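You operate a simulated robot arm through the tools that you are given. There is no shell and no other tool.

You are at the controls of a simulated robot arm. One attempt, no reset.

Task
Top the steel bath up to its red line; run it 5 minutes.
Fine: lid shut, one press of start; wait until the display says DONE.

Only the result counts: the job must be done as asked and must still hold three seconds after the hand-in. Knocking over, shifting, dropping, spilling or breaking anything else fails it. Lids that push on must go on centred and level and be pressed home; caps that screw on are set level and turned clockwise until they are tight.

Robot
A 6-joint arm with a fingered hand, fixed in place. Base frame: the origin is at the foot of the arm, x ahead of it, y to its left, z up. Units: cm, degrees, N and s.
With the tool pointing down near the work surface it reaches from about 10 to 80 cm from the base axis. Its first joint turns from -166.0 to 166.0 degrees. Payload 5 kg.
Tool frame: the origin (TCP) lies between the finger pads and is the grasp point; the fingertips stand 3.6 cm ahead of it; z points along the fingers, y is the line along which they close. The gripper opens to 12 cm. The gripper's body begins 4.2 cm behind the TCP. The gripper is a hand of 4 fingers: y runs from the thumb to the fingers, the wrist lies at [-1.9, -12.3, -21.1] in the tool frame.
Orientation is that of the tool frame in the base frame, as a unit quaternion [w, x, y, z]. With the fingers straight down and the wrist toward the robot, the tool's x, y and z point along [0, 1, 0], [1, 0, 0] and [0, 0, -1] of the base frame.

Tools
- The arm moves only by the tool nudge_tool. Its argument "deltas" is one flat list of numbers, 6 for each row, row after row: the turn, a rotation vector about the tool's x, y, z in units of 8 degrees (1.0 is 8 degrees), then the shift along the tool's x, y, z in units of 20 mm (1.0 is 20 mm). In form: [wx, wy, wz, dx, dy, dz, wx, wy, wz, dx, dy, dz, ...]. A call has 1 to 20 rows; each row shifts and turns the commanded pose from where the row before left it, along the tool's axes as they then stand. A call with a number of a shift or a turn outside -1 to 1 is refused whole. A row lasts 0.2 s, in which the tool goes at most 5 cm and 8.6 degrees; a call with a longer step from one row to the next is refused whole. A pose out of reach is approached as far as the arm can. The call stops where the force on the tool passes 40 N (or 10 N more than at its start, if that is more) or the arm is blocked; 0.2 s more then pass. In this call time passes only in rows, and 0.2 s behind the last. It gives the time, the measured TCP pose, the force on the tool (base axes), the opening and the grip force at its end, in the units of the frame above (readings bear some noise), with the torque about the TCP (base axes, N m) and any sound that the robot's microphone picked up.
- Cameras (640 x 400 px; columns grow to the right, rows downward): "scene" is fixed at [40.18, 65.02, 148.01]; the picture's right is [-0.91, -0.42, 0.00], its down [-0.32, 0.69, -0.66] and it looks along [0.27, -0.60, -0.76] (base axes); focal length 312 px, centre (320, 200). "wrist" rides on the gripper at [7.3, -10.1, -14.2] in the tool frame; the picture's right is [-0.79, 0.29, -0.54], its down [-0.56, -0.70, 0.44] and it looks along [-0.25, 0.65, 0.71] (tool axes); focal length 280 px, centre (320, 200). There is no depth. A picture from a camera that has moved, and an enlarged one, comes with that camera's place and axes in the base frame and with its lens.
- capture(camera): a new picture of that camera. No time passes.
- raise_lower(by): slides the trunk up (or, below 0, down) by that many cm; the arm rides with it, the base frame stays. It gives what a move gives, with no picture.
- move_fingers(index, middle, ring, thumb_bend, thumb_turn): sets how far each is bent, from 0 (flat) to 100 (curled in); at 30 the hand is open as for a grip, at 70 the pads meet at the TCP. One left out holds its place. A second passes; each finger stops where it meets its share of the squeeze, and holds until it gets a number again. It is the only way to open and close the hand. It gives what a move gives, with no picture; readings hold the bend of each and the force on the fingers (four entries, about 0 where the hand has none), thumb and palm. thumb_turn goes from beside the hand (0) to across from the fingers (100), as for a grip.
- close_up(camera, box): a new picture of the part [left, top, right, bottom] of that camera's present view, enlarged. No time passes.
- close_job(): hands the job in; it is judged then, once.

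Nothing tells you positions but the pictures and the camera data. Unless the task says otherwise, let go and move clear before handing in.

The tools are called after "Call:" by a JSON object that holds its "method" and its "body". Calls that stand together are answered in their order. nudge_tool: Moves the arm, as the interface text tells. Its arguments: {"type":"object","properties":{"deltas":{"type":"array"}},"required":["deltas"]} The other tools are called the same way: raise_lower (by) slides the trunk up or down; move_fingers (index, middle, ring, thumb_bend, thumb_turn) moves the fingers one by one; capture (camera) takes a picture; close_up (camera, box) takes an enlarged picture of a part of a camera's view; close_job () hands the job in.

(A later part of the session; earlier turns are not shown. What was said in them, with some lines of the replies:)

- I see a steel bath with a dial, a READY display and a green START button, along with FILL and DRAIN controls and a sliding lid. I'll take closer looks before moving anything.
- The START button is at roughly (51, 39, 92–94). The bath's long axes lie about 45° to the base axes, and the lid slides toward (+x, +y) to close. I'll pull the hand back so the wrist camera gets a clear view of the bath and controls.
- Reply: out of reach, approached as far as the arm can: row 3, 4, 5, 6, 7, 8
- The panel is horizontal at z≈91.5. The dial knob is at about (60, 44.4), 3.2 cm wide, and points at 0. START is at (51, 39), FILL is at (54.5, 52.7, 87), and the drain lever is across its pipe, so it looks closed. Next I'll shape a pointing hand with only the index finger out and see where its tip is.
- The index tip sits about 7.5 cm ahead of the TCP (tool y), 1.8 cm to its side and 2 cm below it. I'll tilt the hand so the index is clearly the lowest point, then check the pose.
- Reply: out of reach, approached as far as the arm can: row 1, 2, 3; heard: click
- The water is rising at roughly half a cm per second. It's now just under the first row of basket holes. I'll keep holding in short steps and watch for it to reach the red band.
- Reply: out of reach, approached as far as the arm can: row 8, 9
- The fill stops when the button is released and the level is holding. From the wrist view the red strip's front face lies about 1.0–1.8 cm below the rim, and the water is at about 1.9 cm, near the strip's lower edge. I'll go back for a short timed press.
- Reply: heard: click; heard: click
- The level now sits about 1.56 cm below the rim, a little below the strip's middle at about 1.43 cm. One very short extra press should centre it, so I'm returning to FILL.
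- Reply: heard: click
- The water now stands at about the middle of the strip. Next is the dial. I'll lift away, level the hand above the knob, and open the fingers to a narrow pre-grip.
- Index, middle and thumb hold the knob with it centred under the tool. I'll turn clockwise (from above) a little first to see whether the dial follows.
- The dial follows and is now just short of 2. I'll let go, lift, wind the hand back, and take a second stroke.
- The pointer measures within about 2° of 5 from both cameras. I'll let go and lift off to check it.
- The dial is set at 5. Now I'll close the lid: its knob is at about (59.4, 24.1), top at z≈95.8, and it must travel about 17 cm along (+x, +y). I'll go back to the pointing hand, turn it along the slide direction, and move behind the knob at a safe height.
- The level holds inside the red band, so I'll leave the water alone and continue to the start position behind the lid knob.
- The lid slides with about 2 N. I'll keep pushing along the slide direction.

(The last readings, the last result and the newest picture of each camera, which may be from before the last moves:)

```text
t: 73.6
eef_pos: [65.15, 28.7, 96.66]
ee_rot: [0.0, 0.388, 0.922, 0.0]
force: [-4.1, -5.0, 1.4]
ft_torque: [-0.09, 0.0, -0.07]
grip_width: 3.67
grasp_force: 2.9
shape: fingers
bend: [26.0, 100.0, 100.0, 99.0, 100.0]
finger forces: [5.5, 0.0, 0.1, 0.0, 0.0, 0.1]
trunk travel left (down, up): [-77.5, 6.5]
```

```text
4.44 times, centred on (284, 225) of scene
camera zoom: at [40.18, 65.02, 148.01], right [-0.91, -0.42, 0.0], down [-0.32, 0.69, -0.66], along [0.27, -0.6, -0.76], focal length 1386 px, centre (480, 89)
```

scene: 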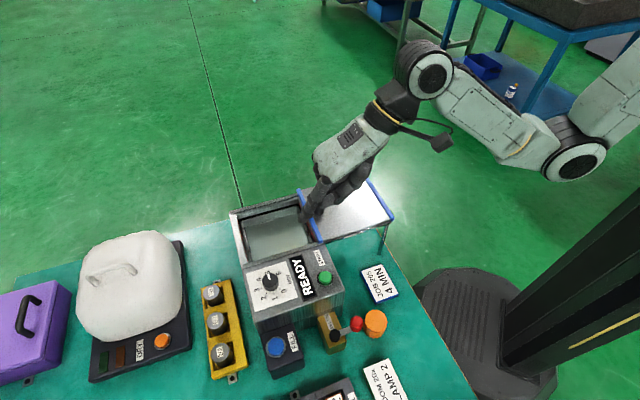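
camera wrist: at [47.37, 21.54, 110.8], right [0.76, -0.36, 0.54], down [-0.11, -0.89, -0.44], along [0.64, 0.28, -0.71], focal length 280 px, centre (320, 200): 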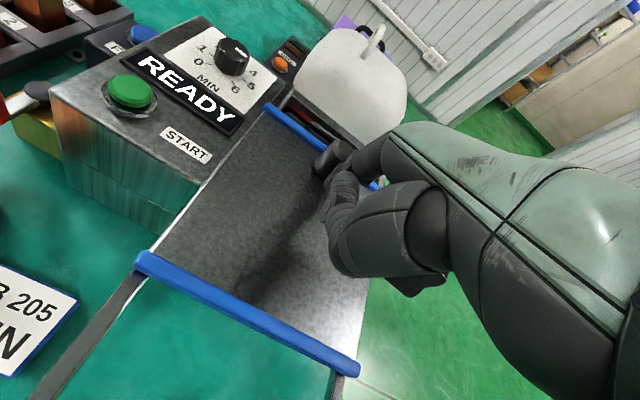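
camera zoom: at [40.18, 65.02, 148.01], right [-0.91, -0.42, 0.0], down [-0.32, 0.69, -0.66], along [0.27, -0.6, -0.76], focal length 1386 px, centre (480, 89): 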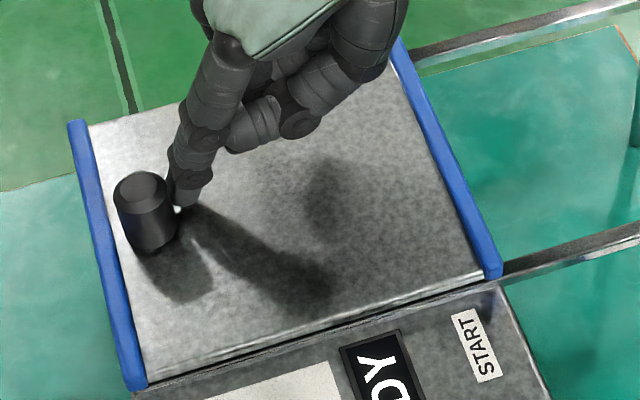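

The finger meets a firm stop at about 6.5 N and the lid no longer moves, so it's fully shut. I'll back off, lift, and go to the START button.

Call:
{"method": "nudge_tool", "body": {"deltas": [0, 0, 0, 0, -0.5, 0, 0, 0, 0, 0, -0.3, -0.3, 0, 0, 0, 0, 0, -1, 0, 0, 0, 0, 0, -1, 0, 0, 0, 0, 0, -1, 0, 0, 0, 0, 0, -1, 0, 0, 0, 0, 0, -1, 0, 0, 0.95, 0, -0.5, 0, 0, 0, 0.95, 0, -0.5, 0, 0, 0, 0.95, 0, -0.5, 0, 0, 0, 0.95, 0, -0.5, 0, 0, 0, 0.95, 0, -0.5, 0, 0, 0, 0.95, 0, -0.5, 0]}}

Call:
{"method": "close_up", "body": {"camera": "scene", "box": [215, 160, 415, 285]}}

Call:
{"method": "capture", "body": {"camera": "wrist"}}

```text
t: 76.4
eef_pos: [58.72, 25.29, 107.13]
ee_rot: [0.0, 0.715, 0.699, 0.002]
force: [-0.4, 0.3, 0.2]
ft_torque: [-0.01, 0.0, -0.04]
grip_width: 3.84
grasp_force: 0.1
shape: fingers
bend: [25.0, 100.0, 100.0, 99.0, 100.0]
finger forces: [0.0, 0.1, 0.1, 0.0, 0.0, 0.1]
trunk travel left (down, up): [-77.5, 6.5]
```

```text
3.20 times, centred on (315, 222) of scene
camera zoom: at [40.18, 65.02, 148.01], right [-0.91, -0.42, 0.0], down [-0.32, 0.69, -0.66], along [0.27, -0.6, -0.76], focal length 998 px, centre (336, 128)
```

zoom: 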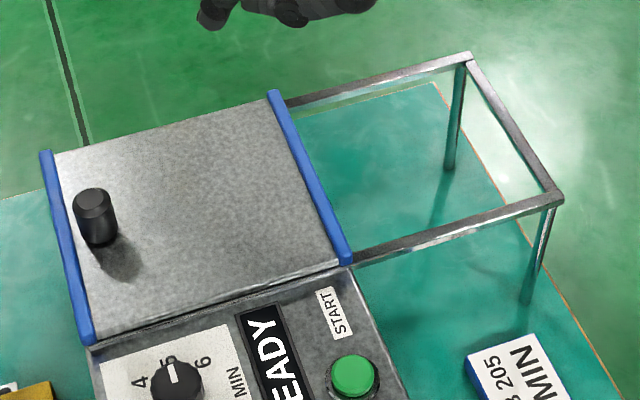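

```text
taken
camera wrist: at [48.71, 32.84, 121.43], right [0.27, -0.8, 0.54], down [-0.71, -0.54, -0.44], along [0.65, -0.27, -0.71], focal length 280 px, centre (320, 200)
```

wrist: 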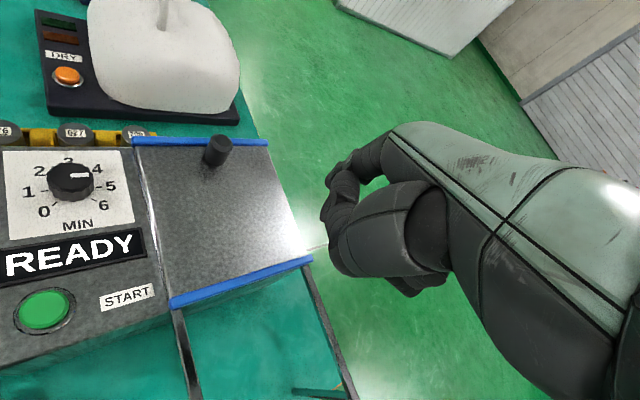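

Call:
{"method": "close_up", "body": {"camera": "wrist", "box": [20, 140, 140, 235]}}

Call:
{"method": "close_up", "body": {"camera": "scene", "box": [240, 258, 304, 298]}}

Call:
{"method": "close_up", "body": {"camera": "scene", "box": [300, 250, 350, 290]}}

Call:
{"method": "close_up", "body": {"camera": "wrist", "box": [0, 270, 96, 350]}}

```text
4.21 times, centred on (80, 188) of wrist
camera zoom: at [48.71, 32.84, 121.43], right [0.27, -0.8, 0.54], down [-0.71, -0.54, -0.44], along [0.65, -0.27, -0.71], focal length 1181 px, centre (1330, 253)
```

zoom: 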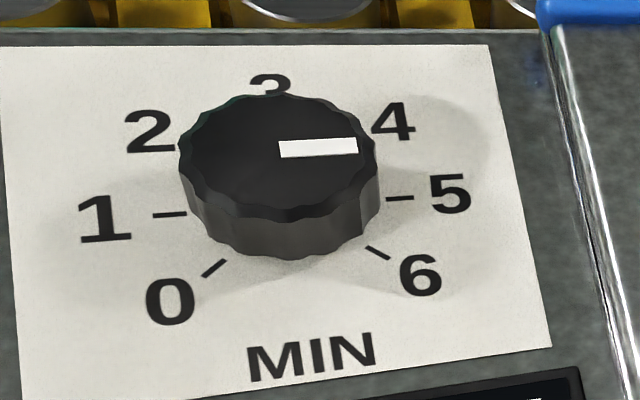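

```text
10.00 times, centred on (272, 278) of scene
camera zoom: at [40.18, 65.02, 148.01], right [-0.91, -0.42, 0.0], down [-0.32, 0.69, -0.66], along [0.27, -0.6, -0.76], focal length 3118 px, centre (800, -580)
```

zoom: 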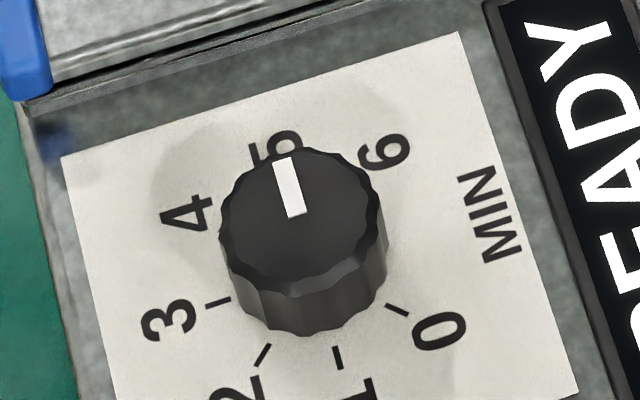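

```text
10.00 times, centred on (325, 270) of scene
camera zoom: at [40.18, 65.02, 148.01], right [-0.91, -0.42, 0.0], down [-0.32, 0.69, -0.66], along [0.27, -0.6, -0.76], focal length 3118 px, centre (270, -500)
```

zoom: 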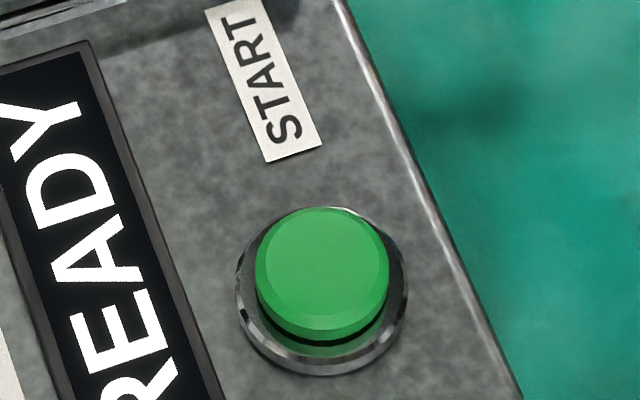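

```text
5.00 times, centred on (48, 310) of wrist
camera zoom: at [48.71, 32.84, 121.43], right [0.27, -0.8, 0.54], down [-0.71, -0.54, -0.44], along [0.65, -0.27, -0.71], focal length 1402 px, centre (1680, -350)
```

zoom: 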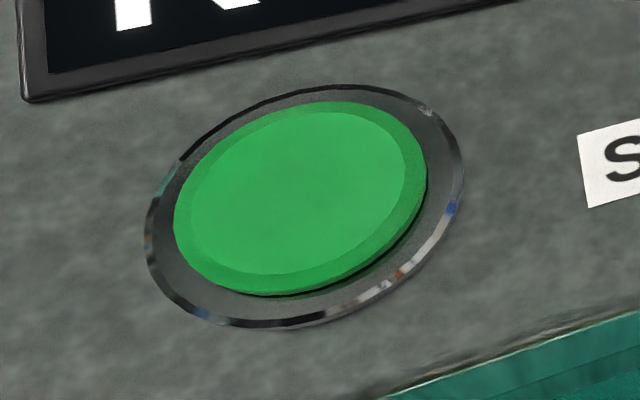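

The dial reads 5 and the lid is fully shut. START's top centre works out at (50.95, 39.0, 93.2), so I'm moving to hover beside it.

Call:
{"method": "nudge_tool", "body": {"deltas": [0, 0, -0.16, 0.78, -0.88, 0, 0, 0, 0, 0.78, -0.88, 0, 0, 0, 0, 0.78, -0.88, 0, 0, 0, 0, 0.78, -0.88, 0, 0, 0, 0, 0.78, -0.88, 0, 0, 0, 0, 0.78, -0.88, 0, 1, 0, 0, 0.78, -0.88, 0, 1, 0, 0, 0.78, -0.88, 0, 1, 0, 0, 0, 0, 0]}}

Call:
{"method": "capture", "body": {"camera": "wrist"}}

Call:
{"method": "close_up", "body": {"camera": "scene", "box": [230, 180, 422, 300]}}

```text
t: 78.4
eef_pos: [45.42, 38.18, 105.83]
ee_rot: [-0.149, 0.691, 0.692, -0.147]
force: [1.1, 0.4, -0.5]
ft_torque: [0.03, 0.01, 0.0]
grip_width: 3.84
grasp_force: 0.2
shape: fingers
bend: [25.0, 100.0, 100.0, 99.0, 100.0]
finger forces: [0.1, 0.0, 0.1, 0.1, 0.0, 0.0]
out of reach, approached as far as the arm can: row 9
trunk travel left (down, up): [-77.5, 6.5]
```

```text
taken
camera wrist: at [42.01, 45.54, 122.99], right [0.49, -0.79, 0.38], down [-0.82, -0.56, -0.12], along [0.3, -0.25, -0.92], focal length 280 px, centre (320, 200)
```

wrist: 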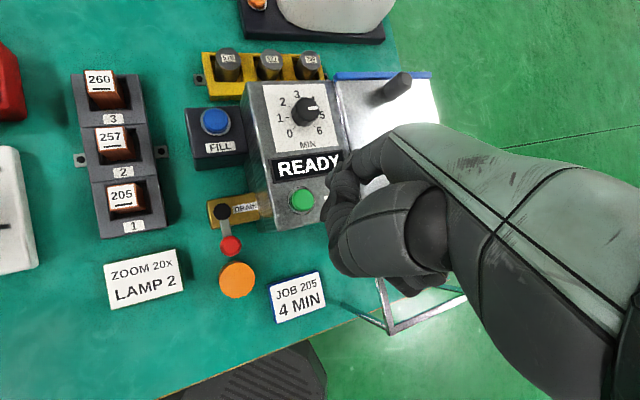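

```text
3.33 times, centred on (326, 240) of scene
camera zoom: at [40.18, 65.02, 148.01], right [-0.91, -0.42, 0.0], down [-0.32, 0.69, -0.66], along [0.27, -0.6, -0.76], focal length 1039 px, centre (300, 67)
```

zoom: 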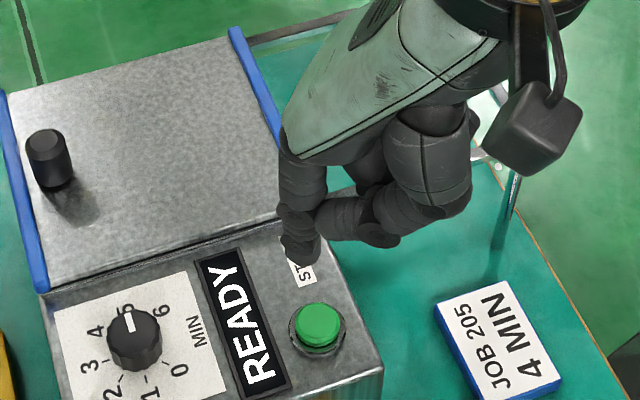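

Call:
{"method": "nudge_tool", "body": {"deltas": [0, 0, 0, -0.063, 0.17, 0.71, 0, 0, 0, -0.063, 0.17, 0.71, 0, 0, 0, -0.063, 0.17, 0.71]}}

Call:
{"method": "close_up", "body": {"camera": "wrist", "box": [250, 130, 410, 250]}}

Call:
{"method": "close_up", "body": {"camera": "scene", "box": [270, 220, 390, 300]}}

```text
t: 79.2
eef_pos: [44.77, 37.95, 101.42]
ee_rot: [-0.147, 0.691, 0.692, -0.148]
force: [-1.1, -1.0, 0.4]
ft_torque: [0.03, 0.01, -0.03]
grip_width: 3.82
grasp_force: 0.0
shape: fingers
bend: [25.0, 100.0, 100.0, 99.0, 100.0]
finger forces: [0.1, 0.1, 0.1, 0.0, 0.0, 0.1]
trunk travel left (down, up): [-77.5, 6.5]
```

```text
3.33 times, centred on (330, 190) of wrist
camera zoom: at [41.18, 45.11, 118.62], right [0.48, -0.79, 0.38], down [-0.82, -0.56, -0.12], along [0.31, -0.25, -0.92], focal length 935 px, centre (287, 233)
```

zoom: 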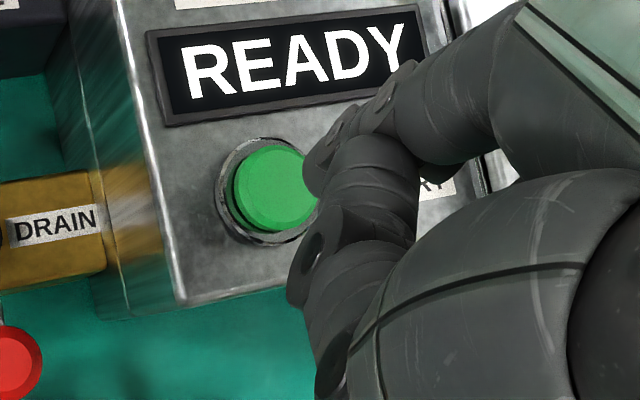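

```text
5.00 times, centred on (330, 260) of scene
camera zoom: at [40.18, 65.02, 148.01], right [-0.91, -0.42, 0.0], down [-0.32, 0.69, -0.66], along [0.27, -0.6, -0.76], focal length 1559 px, centre (270, -100)
```

zoom: 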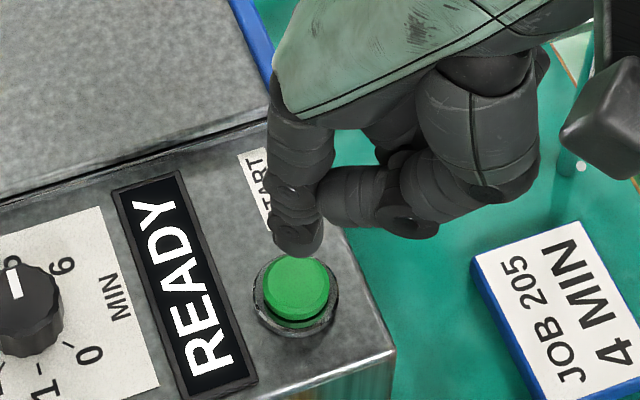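

Call:
{"method": "nudge_tool", "body": {"deltas": [0, 0, 0, 0, 0.203, 0.457, 0, 0, 0, 0, 0.203, 0.457]}}

Call:
{"method": "close_up", "body": {"camera": "wrist", "box": [250, 130, 410, 250]}}

Call:
{"method": "close_up", "body": {"camera": "scene", "box": [270, 220, 390, 300]}}

```text
t: 79.8
eef_pos: [44.76, 37.73, 99.61]
ee_rot: [-0.148, 0.691, 0.692, -0.148]
force: [-0.6, 0.6, 0.4]
ft_torque: [-0.03, 0.05, 0.02]
grip_width: 3.82
grasp_force: 0.2
shape: fingers
bend: [25.0, 100.0, 100.0, 99.0, 100.0]
finger forces: [0.0, 0.0, 0.0, 0.1, 0.0, 0.0]
trunk travel left (down, up): [-77.5, 6.5]
```

```text
3.33 times, centred on (330, 190) of wrist
camera zoom: at [41.25, 45.0, 116.79], right [0.48, -0.79, 0.38], down [-0.82, -0.56, -0.12], along [0.31, -0.25, -0.92], focal length 935 px, centre (287, 233)
```

zoom: 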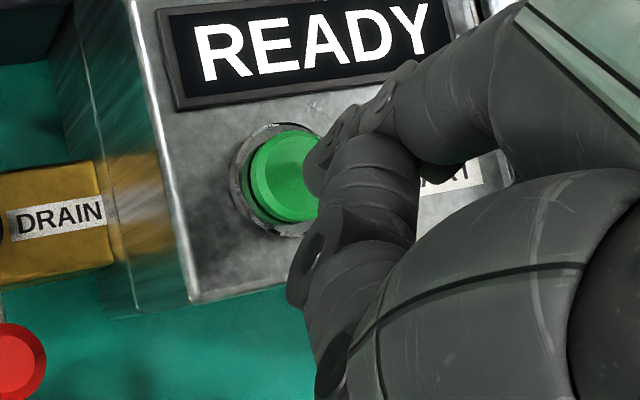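

```text
5.00 times, centred on (330, 260) of scene
camera zoom: at [40.18, 65.02, 148.01], right [-0.91, -0.42, 0.0], down [-0.32, 0.69, -0.66], along [0.27, -0.6, -0.76], focal length 1559 px, centre (270, -100)
```

zoom: 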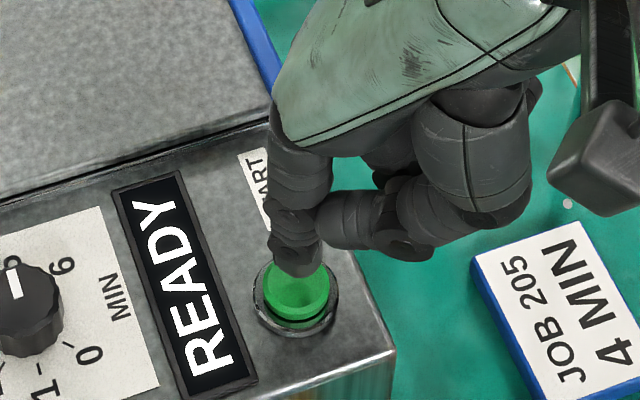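

Call:
{"method": "nudge_tool", "body": {"deltas": [0, 0, 0, 0.1, 0.102, 0.2285, 0, 0, 0, 0, 0.102, 0.2285, 0, 0, 0, 0, 0.102, 0.2285]}}

```text
t: 80.6
eef_pos: [44.5, 37.77, 98.23]
ee_rot: [-0.147, 0.691, 0.692, -0.145]
force: [-1.4, -0.5, 12.3]
ft_torque: [0.17, -0.79, -0.01]
grip_width: 3.88
grasp_force: 5.6
shape: fingers
bend: [25.0, 100.0, 100.0, 99.0, 100.0]
finger forces: [11.5, 0.1, 0.1, 0.0, 0.0, 0.0]
trunk travel left (down, up): [-77.5, 6.5]
heard: click
```

Click heard, with the button bottomed at about 12 N. I'll release straight up in one smooth motion and check the display.

Call:
{"method": "nudge_tool", "body": {"deltas": [0, 0, 0, 0, -0.407, -0.914, 0, 0, 0, 0, -0.407, -0.914]}}

Call:
{"method": "close_up", "body": {"camera": "scene", "box": [230, 220, 390, 320]}}

Call:
{"method": "capture", "body": {"camera": "wrist"}}

```text
t: 81.2
eef_pos: [44.58, 37.85, 102.03]
ee_rot: [-0.147, 0.691, 0.692, -0.148]
force: [0.2, 0.7, -0.2]
ft_torque: [0.01, 0.0, -0.01]
grip_width: 3.84
grasp_force: 0.1
shape: fingers
bend: [25.0, 100.0, 100.0, 99.0, 100.0]
finger forces: [0.0, 0.1, 0.0, 0.0, 0.1, 0.0]
trunk travel left (down, up): [-77.5, 6.5]
```

```text
4.00 times, centred on (310, 270) of scene
camera zoom: at [40.18, 65.02, 148.01], right [-0.91, -0.42, 0.0], down [-0.32, 0.69, -0.66], along [0.27, -0.6, -0.76], focal length 1247 px, centre (360, -80)
```

zoom: 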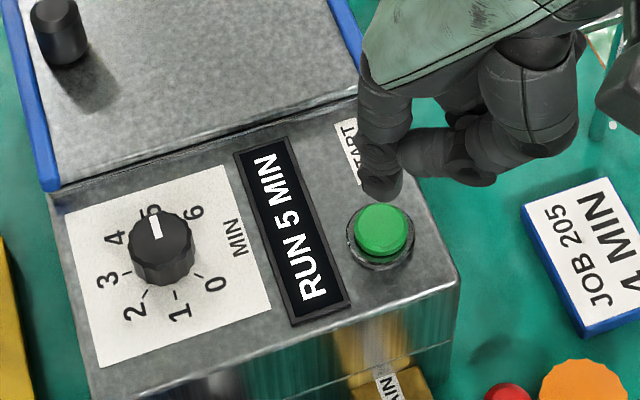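

```text
taken
camera wrist: at [41.13, 45.26, 119.25], right [0.48, -0.79, 0.38], down [-0.82, -0.56, -0.12], along [0.31, -0.25, -0.92], focal length 280 px, centre (320, 200)
```

wrist: 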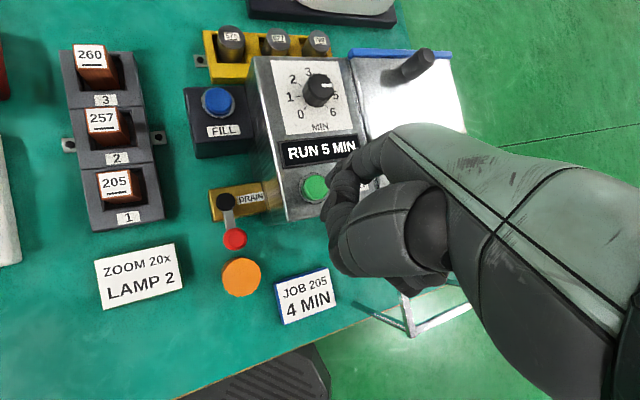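

The display reads RUN 5 MIN. I'll move the hand clear of the panel and wait for DONE.

Call:
{"method": "nudge_tool", "body": {"deltas": [0, 0, 0, -0.3, 0, -0.8, 0, 0, 0, -0.3, 0, -0.8, 0, 0, 0, 0, 0, 0, 0, 0, 0, 0, 0, 0, 0, 0, 0, 0, 0, 0, 0, 0, 0, 0, 0, 0, 0, 0, 0, 0, 0, 0, 0, 0, 0, 0, 0, 0, 0, 0, 0, 0, 0, 0, 0, 0, 0, 0, 0, 0, 0, 0, 0, 0, 0, 0, 0, 0, 0, 0, 0, 0, 0, 0, 0, 0, 0, 0, 0, 0, 0, 0, 0, 0, 0, 0, 0, 0, 0, 0, 0, 0, 0, 0, 0, 0, 0, 0, 0, 0, 0, 0, 0, 0, 0, 0, 0, 0, 0, 0, 0, 0, 0, 0, 0, 0, 0, 0, 0, 0]}}

Call:
{"method": "close_up", "body": {"camera": "scene", "box": [230, 220, 390, 320]}}

```text
t: 85.4
eef_pos: [46.02, 36.81, 104.89]
ee_rot: [-0.147, 0.691, 0.692, -0.147]
force: [-0.2, -0.2, -0.1]
ft_torque: [-0.01, 0.0, 0.01]
grip_width: 3.82
grasp_force: 0.1
shape: fingers
bend: [25.0, 100.0, 100.0, 99.0, 100.0]
finger forces: [0.0, 0.1, 0.0, 0.1, 0.0, 0.0]
trunk travel left (down, up): [-77.5, 6.5]
```

```text
4.00 times, centred on (310, 270) of scene
camera zoom: at [40.18, 65.02, 148.01], right [-0.91, -0.42, 0.0], down [-0.32, 0.69, -0.66], along [0.27, -0.6, -0.76], focal length 1247 px, centre (360, -80)
```

zoom: 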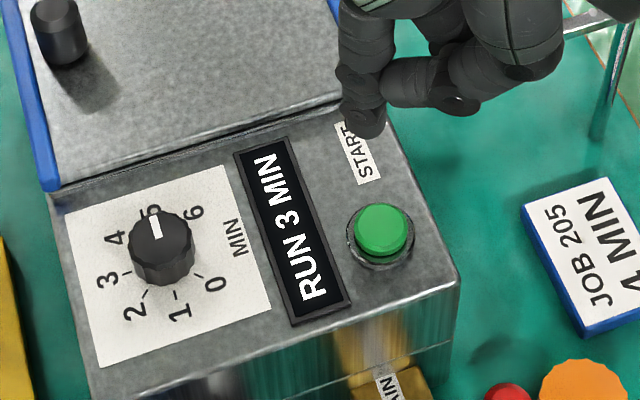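

It's counting down, at RUN 3 MIN after about 4.5 s. The hand is clear of everything, so I'll keep waiting.

Call:
{"method": "nudge_tool", "body": {"deltas": [0, 0, 0, 0, 0, 0, 0, 0, 0, 0, 0, 0, 0, 0, 0, 0, 0, 0, 0, 0, 0, 0, 0, 0, 0, 0, 0, 0, 0, 0, 0, 0, 0, 0, 0, 0, 0, 0, 0, 0, 0, 0, 0, 0, 0, 0, 0, 0, 0, 0, 0, 0, 0, 0, 0, 0, 0, 0, 0, 0, 0, 0, 0, 0, 0, 0, 0, 0, 0, 0, 0, 0, 0, 0, 0, 0, 0, 0, 0, 0, 0, 0, 0, 0, 0, 0, 0, 0, 0, 0, 0, 0, 0, 0, 0, 0, 0, 0, 0, 0, 0, 0, 0, 0, 0, 0, 0, 0, 0, 0, 0, 0, 0, 0, 0, 0, 0, 0, 0, 0]}}

Call:
{"method": "close_up", "body": {"camera": "scene", "box": [230, 220, 390, 320]}}

```text
t: 89.6
eef_pos: [45.94, 36.9, 105.03]
ee_rot: [-0.146, 0.691, 0.692, -0.147]
force: [0.4, 0.0, 0.1]
ft_torque: [0.0, 0.01, 0.0]
grip_width: 3.84
grasp_force: 0.1
shape: fingers
bend: [25.0, 100.0, 100.0, 99.0, 100.0]
finger forces: [0.0, 0.0, 0.0, 0.0, 0.1, 0.0]
trunk travel left (down, up): [-77.5, 6.5]
```

```text
4.00 times, centred on (310, 270) of scene
camera zoom: at [40.18, 65.02, 148.01], right [-0.91, -0.42, 0.0], down [-0.32, 0.69, -0.66], along [0.27, -0.6, -0.76], focal length 1247 px, centre (360, -80)
```

zoom: 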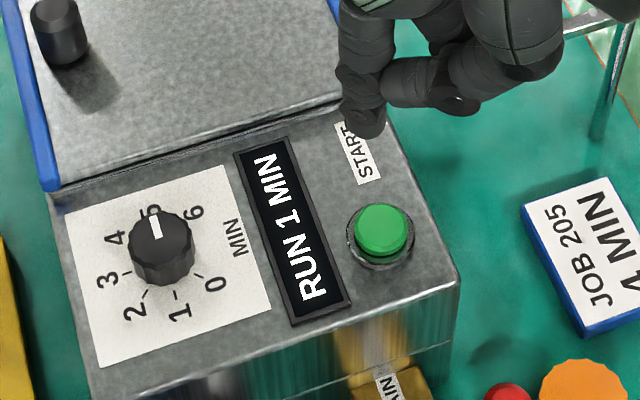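

Now it shows RUN 1 MIN. I'll wait a little longer with everything still.

Call:
{"method": "nudge_tool", "body": {"deltas": [0, 0, 0, 0, 0, 0, 0, 0, 0, 0, 0, 0, 0, 0, 0, 0, 0, 0, 0, 0, 0, 0, 0, 0, 0, 0, 0, 0, 0, 0, 0, 0, 0, 0, 0, 0, 0, 0, 0, 0, 0, 0, 0, 0, 0, 0, 0, 0, 0, 0, 0, 0, 0, 0, 0, 0, 0, 0, 0, 0, 0, 0, 0, 0, 0, 0, 0, 0, 0, 0, 0, 0, 0, 0, 0, 0, 0, 0, 0, 0, 0, 0, 0, 0]}}

Call:
{"method": "close_up", "body": {"camera": "scene", "box": [230, 220, 390, 320]}}

Call:
{"method": "capture", "body": {"camera": "scene"}}

```text
t: 92.6
eef_pos: [45.91, 36.79, 104.92]
ee_rot: [-0.147, 0.691, 0.692, -0.147]
force: [0.6, -0.8, -0.4]
ft_torque: [0.04, 0.02, 0.01]
grip_width: 3.86
grasp_force: 0.0
shape: fingers
bend: [25.0, 100.0, 100.0, 99.0, 100.0]
finger forces: [0.1, 0.0, 0.0, 0.0, 0.0, 0.0]
trunk travel left (down, up): [-77.5, 6.5]
```

```text
4.00 times, centred on (310, 270) of scene
camera zoom: at [40.18, 65.02, 148.01], right [-0.91, -0.42, 0.0], down [-0.32, 0.69, -0.66], along [0.27, -0.6, -0.76], focal length 1247 px, centre (360, -80)
```

zoom: 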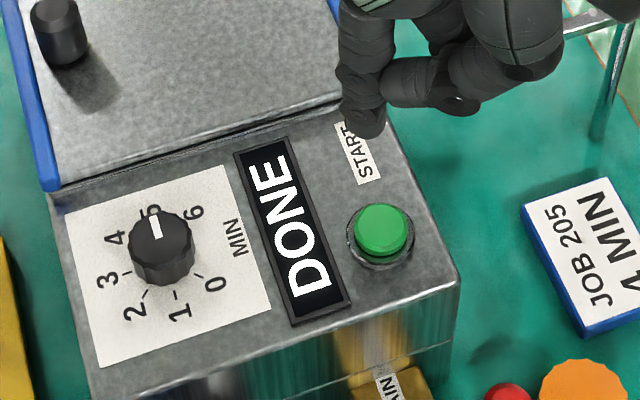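

```text
taken
```

scene: 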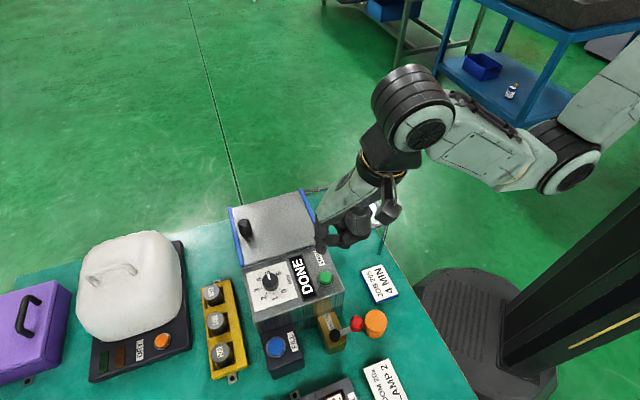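

The display reads DONE. The lid is shut, the dial is at 5, nothing else has moved, and the hand is clear of everything, so I'm handing the job in.

Call:
{"method": "close_job", "body": {}}

```text
The job is handed in.
```

The bath has run its 5 minutes: the display reads DONE, the lid is shut, and START was pressed once. I've handed the job in, and no result came back with the hand-in.

- **Water level:** it is inside the red band, by my camera estimate a little under its middle (within about 0.1 cm). I topped it up with one long press of FILL and three short ones. The level held steady between presses and at the last check before the lid was shut.
- **Timer:** the dial is at 5, and the display showed RUN 5 MIN when it started.
- **Lid:** I slid it until it met a firm stop and would not move further.
- **Surroundings:** nothing else looked moved or spilled in the last picture, and the hand was clear before I handed in.
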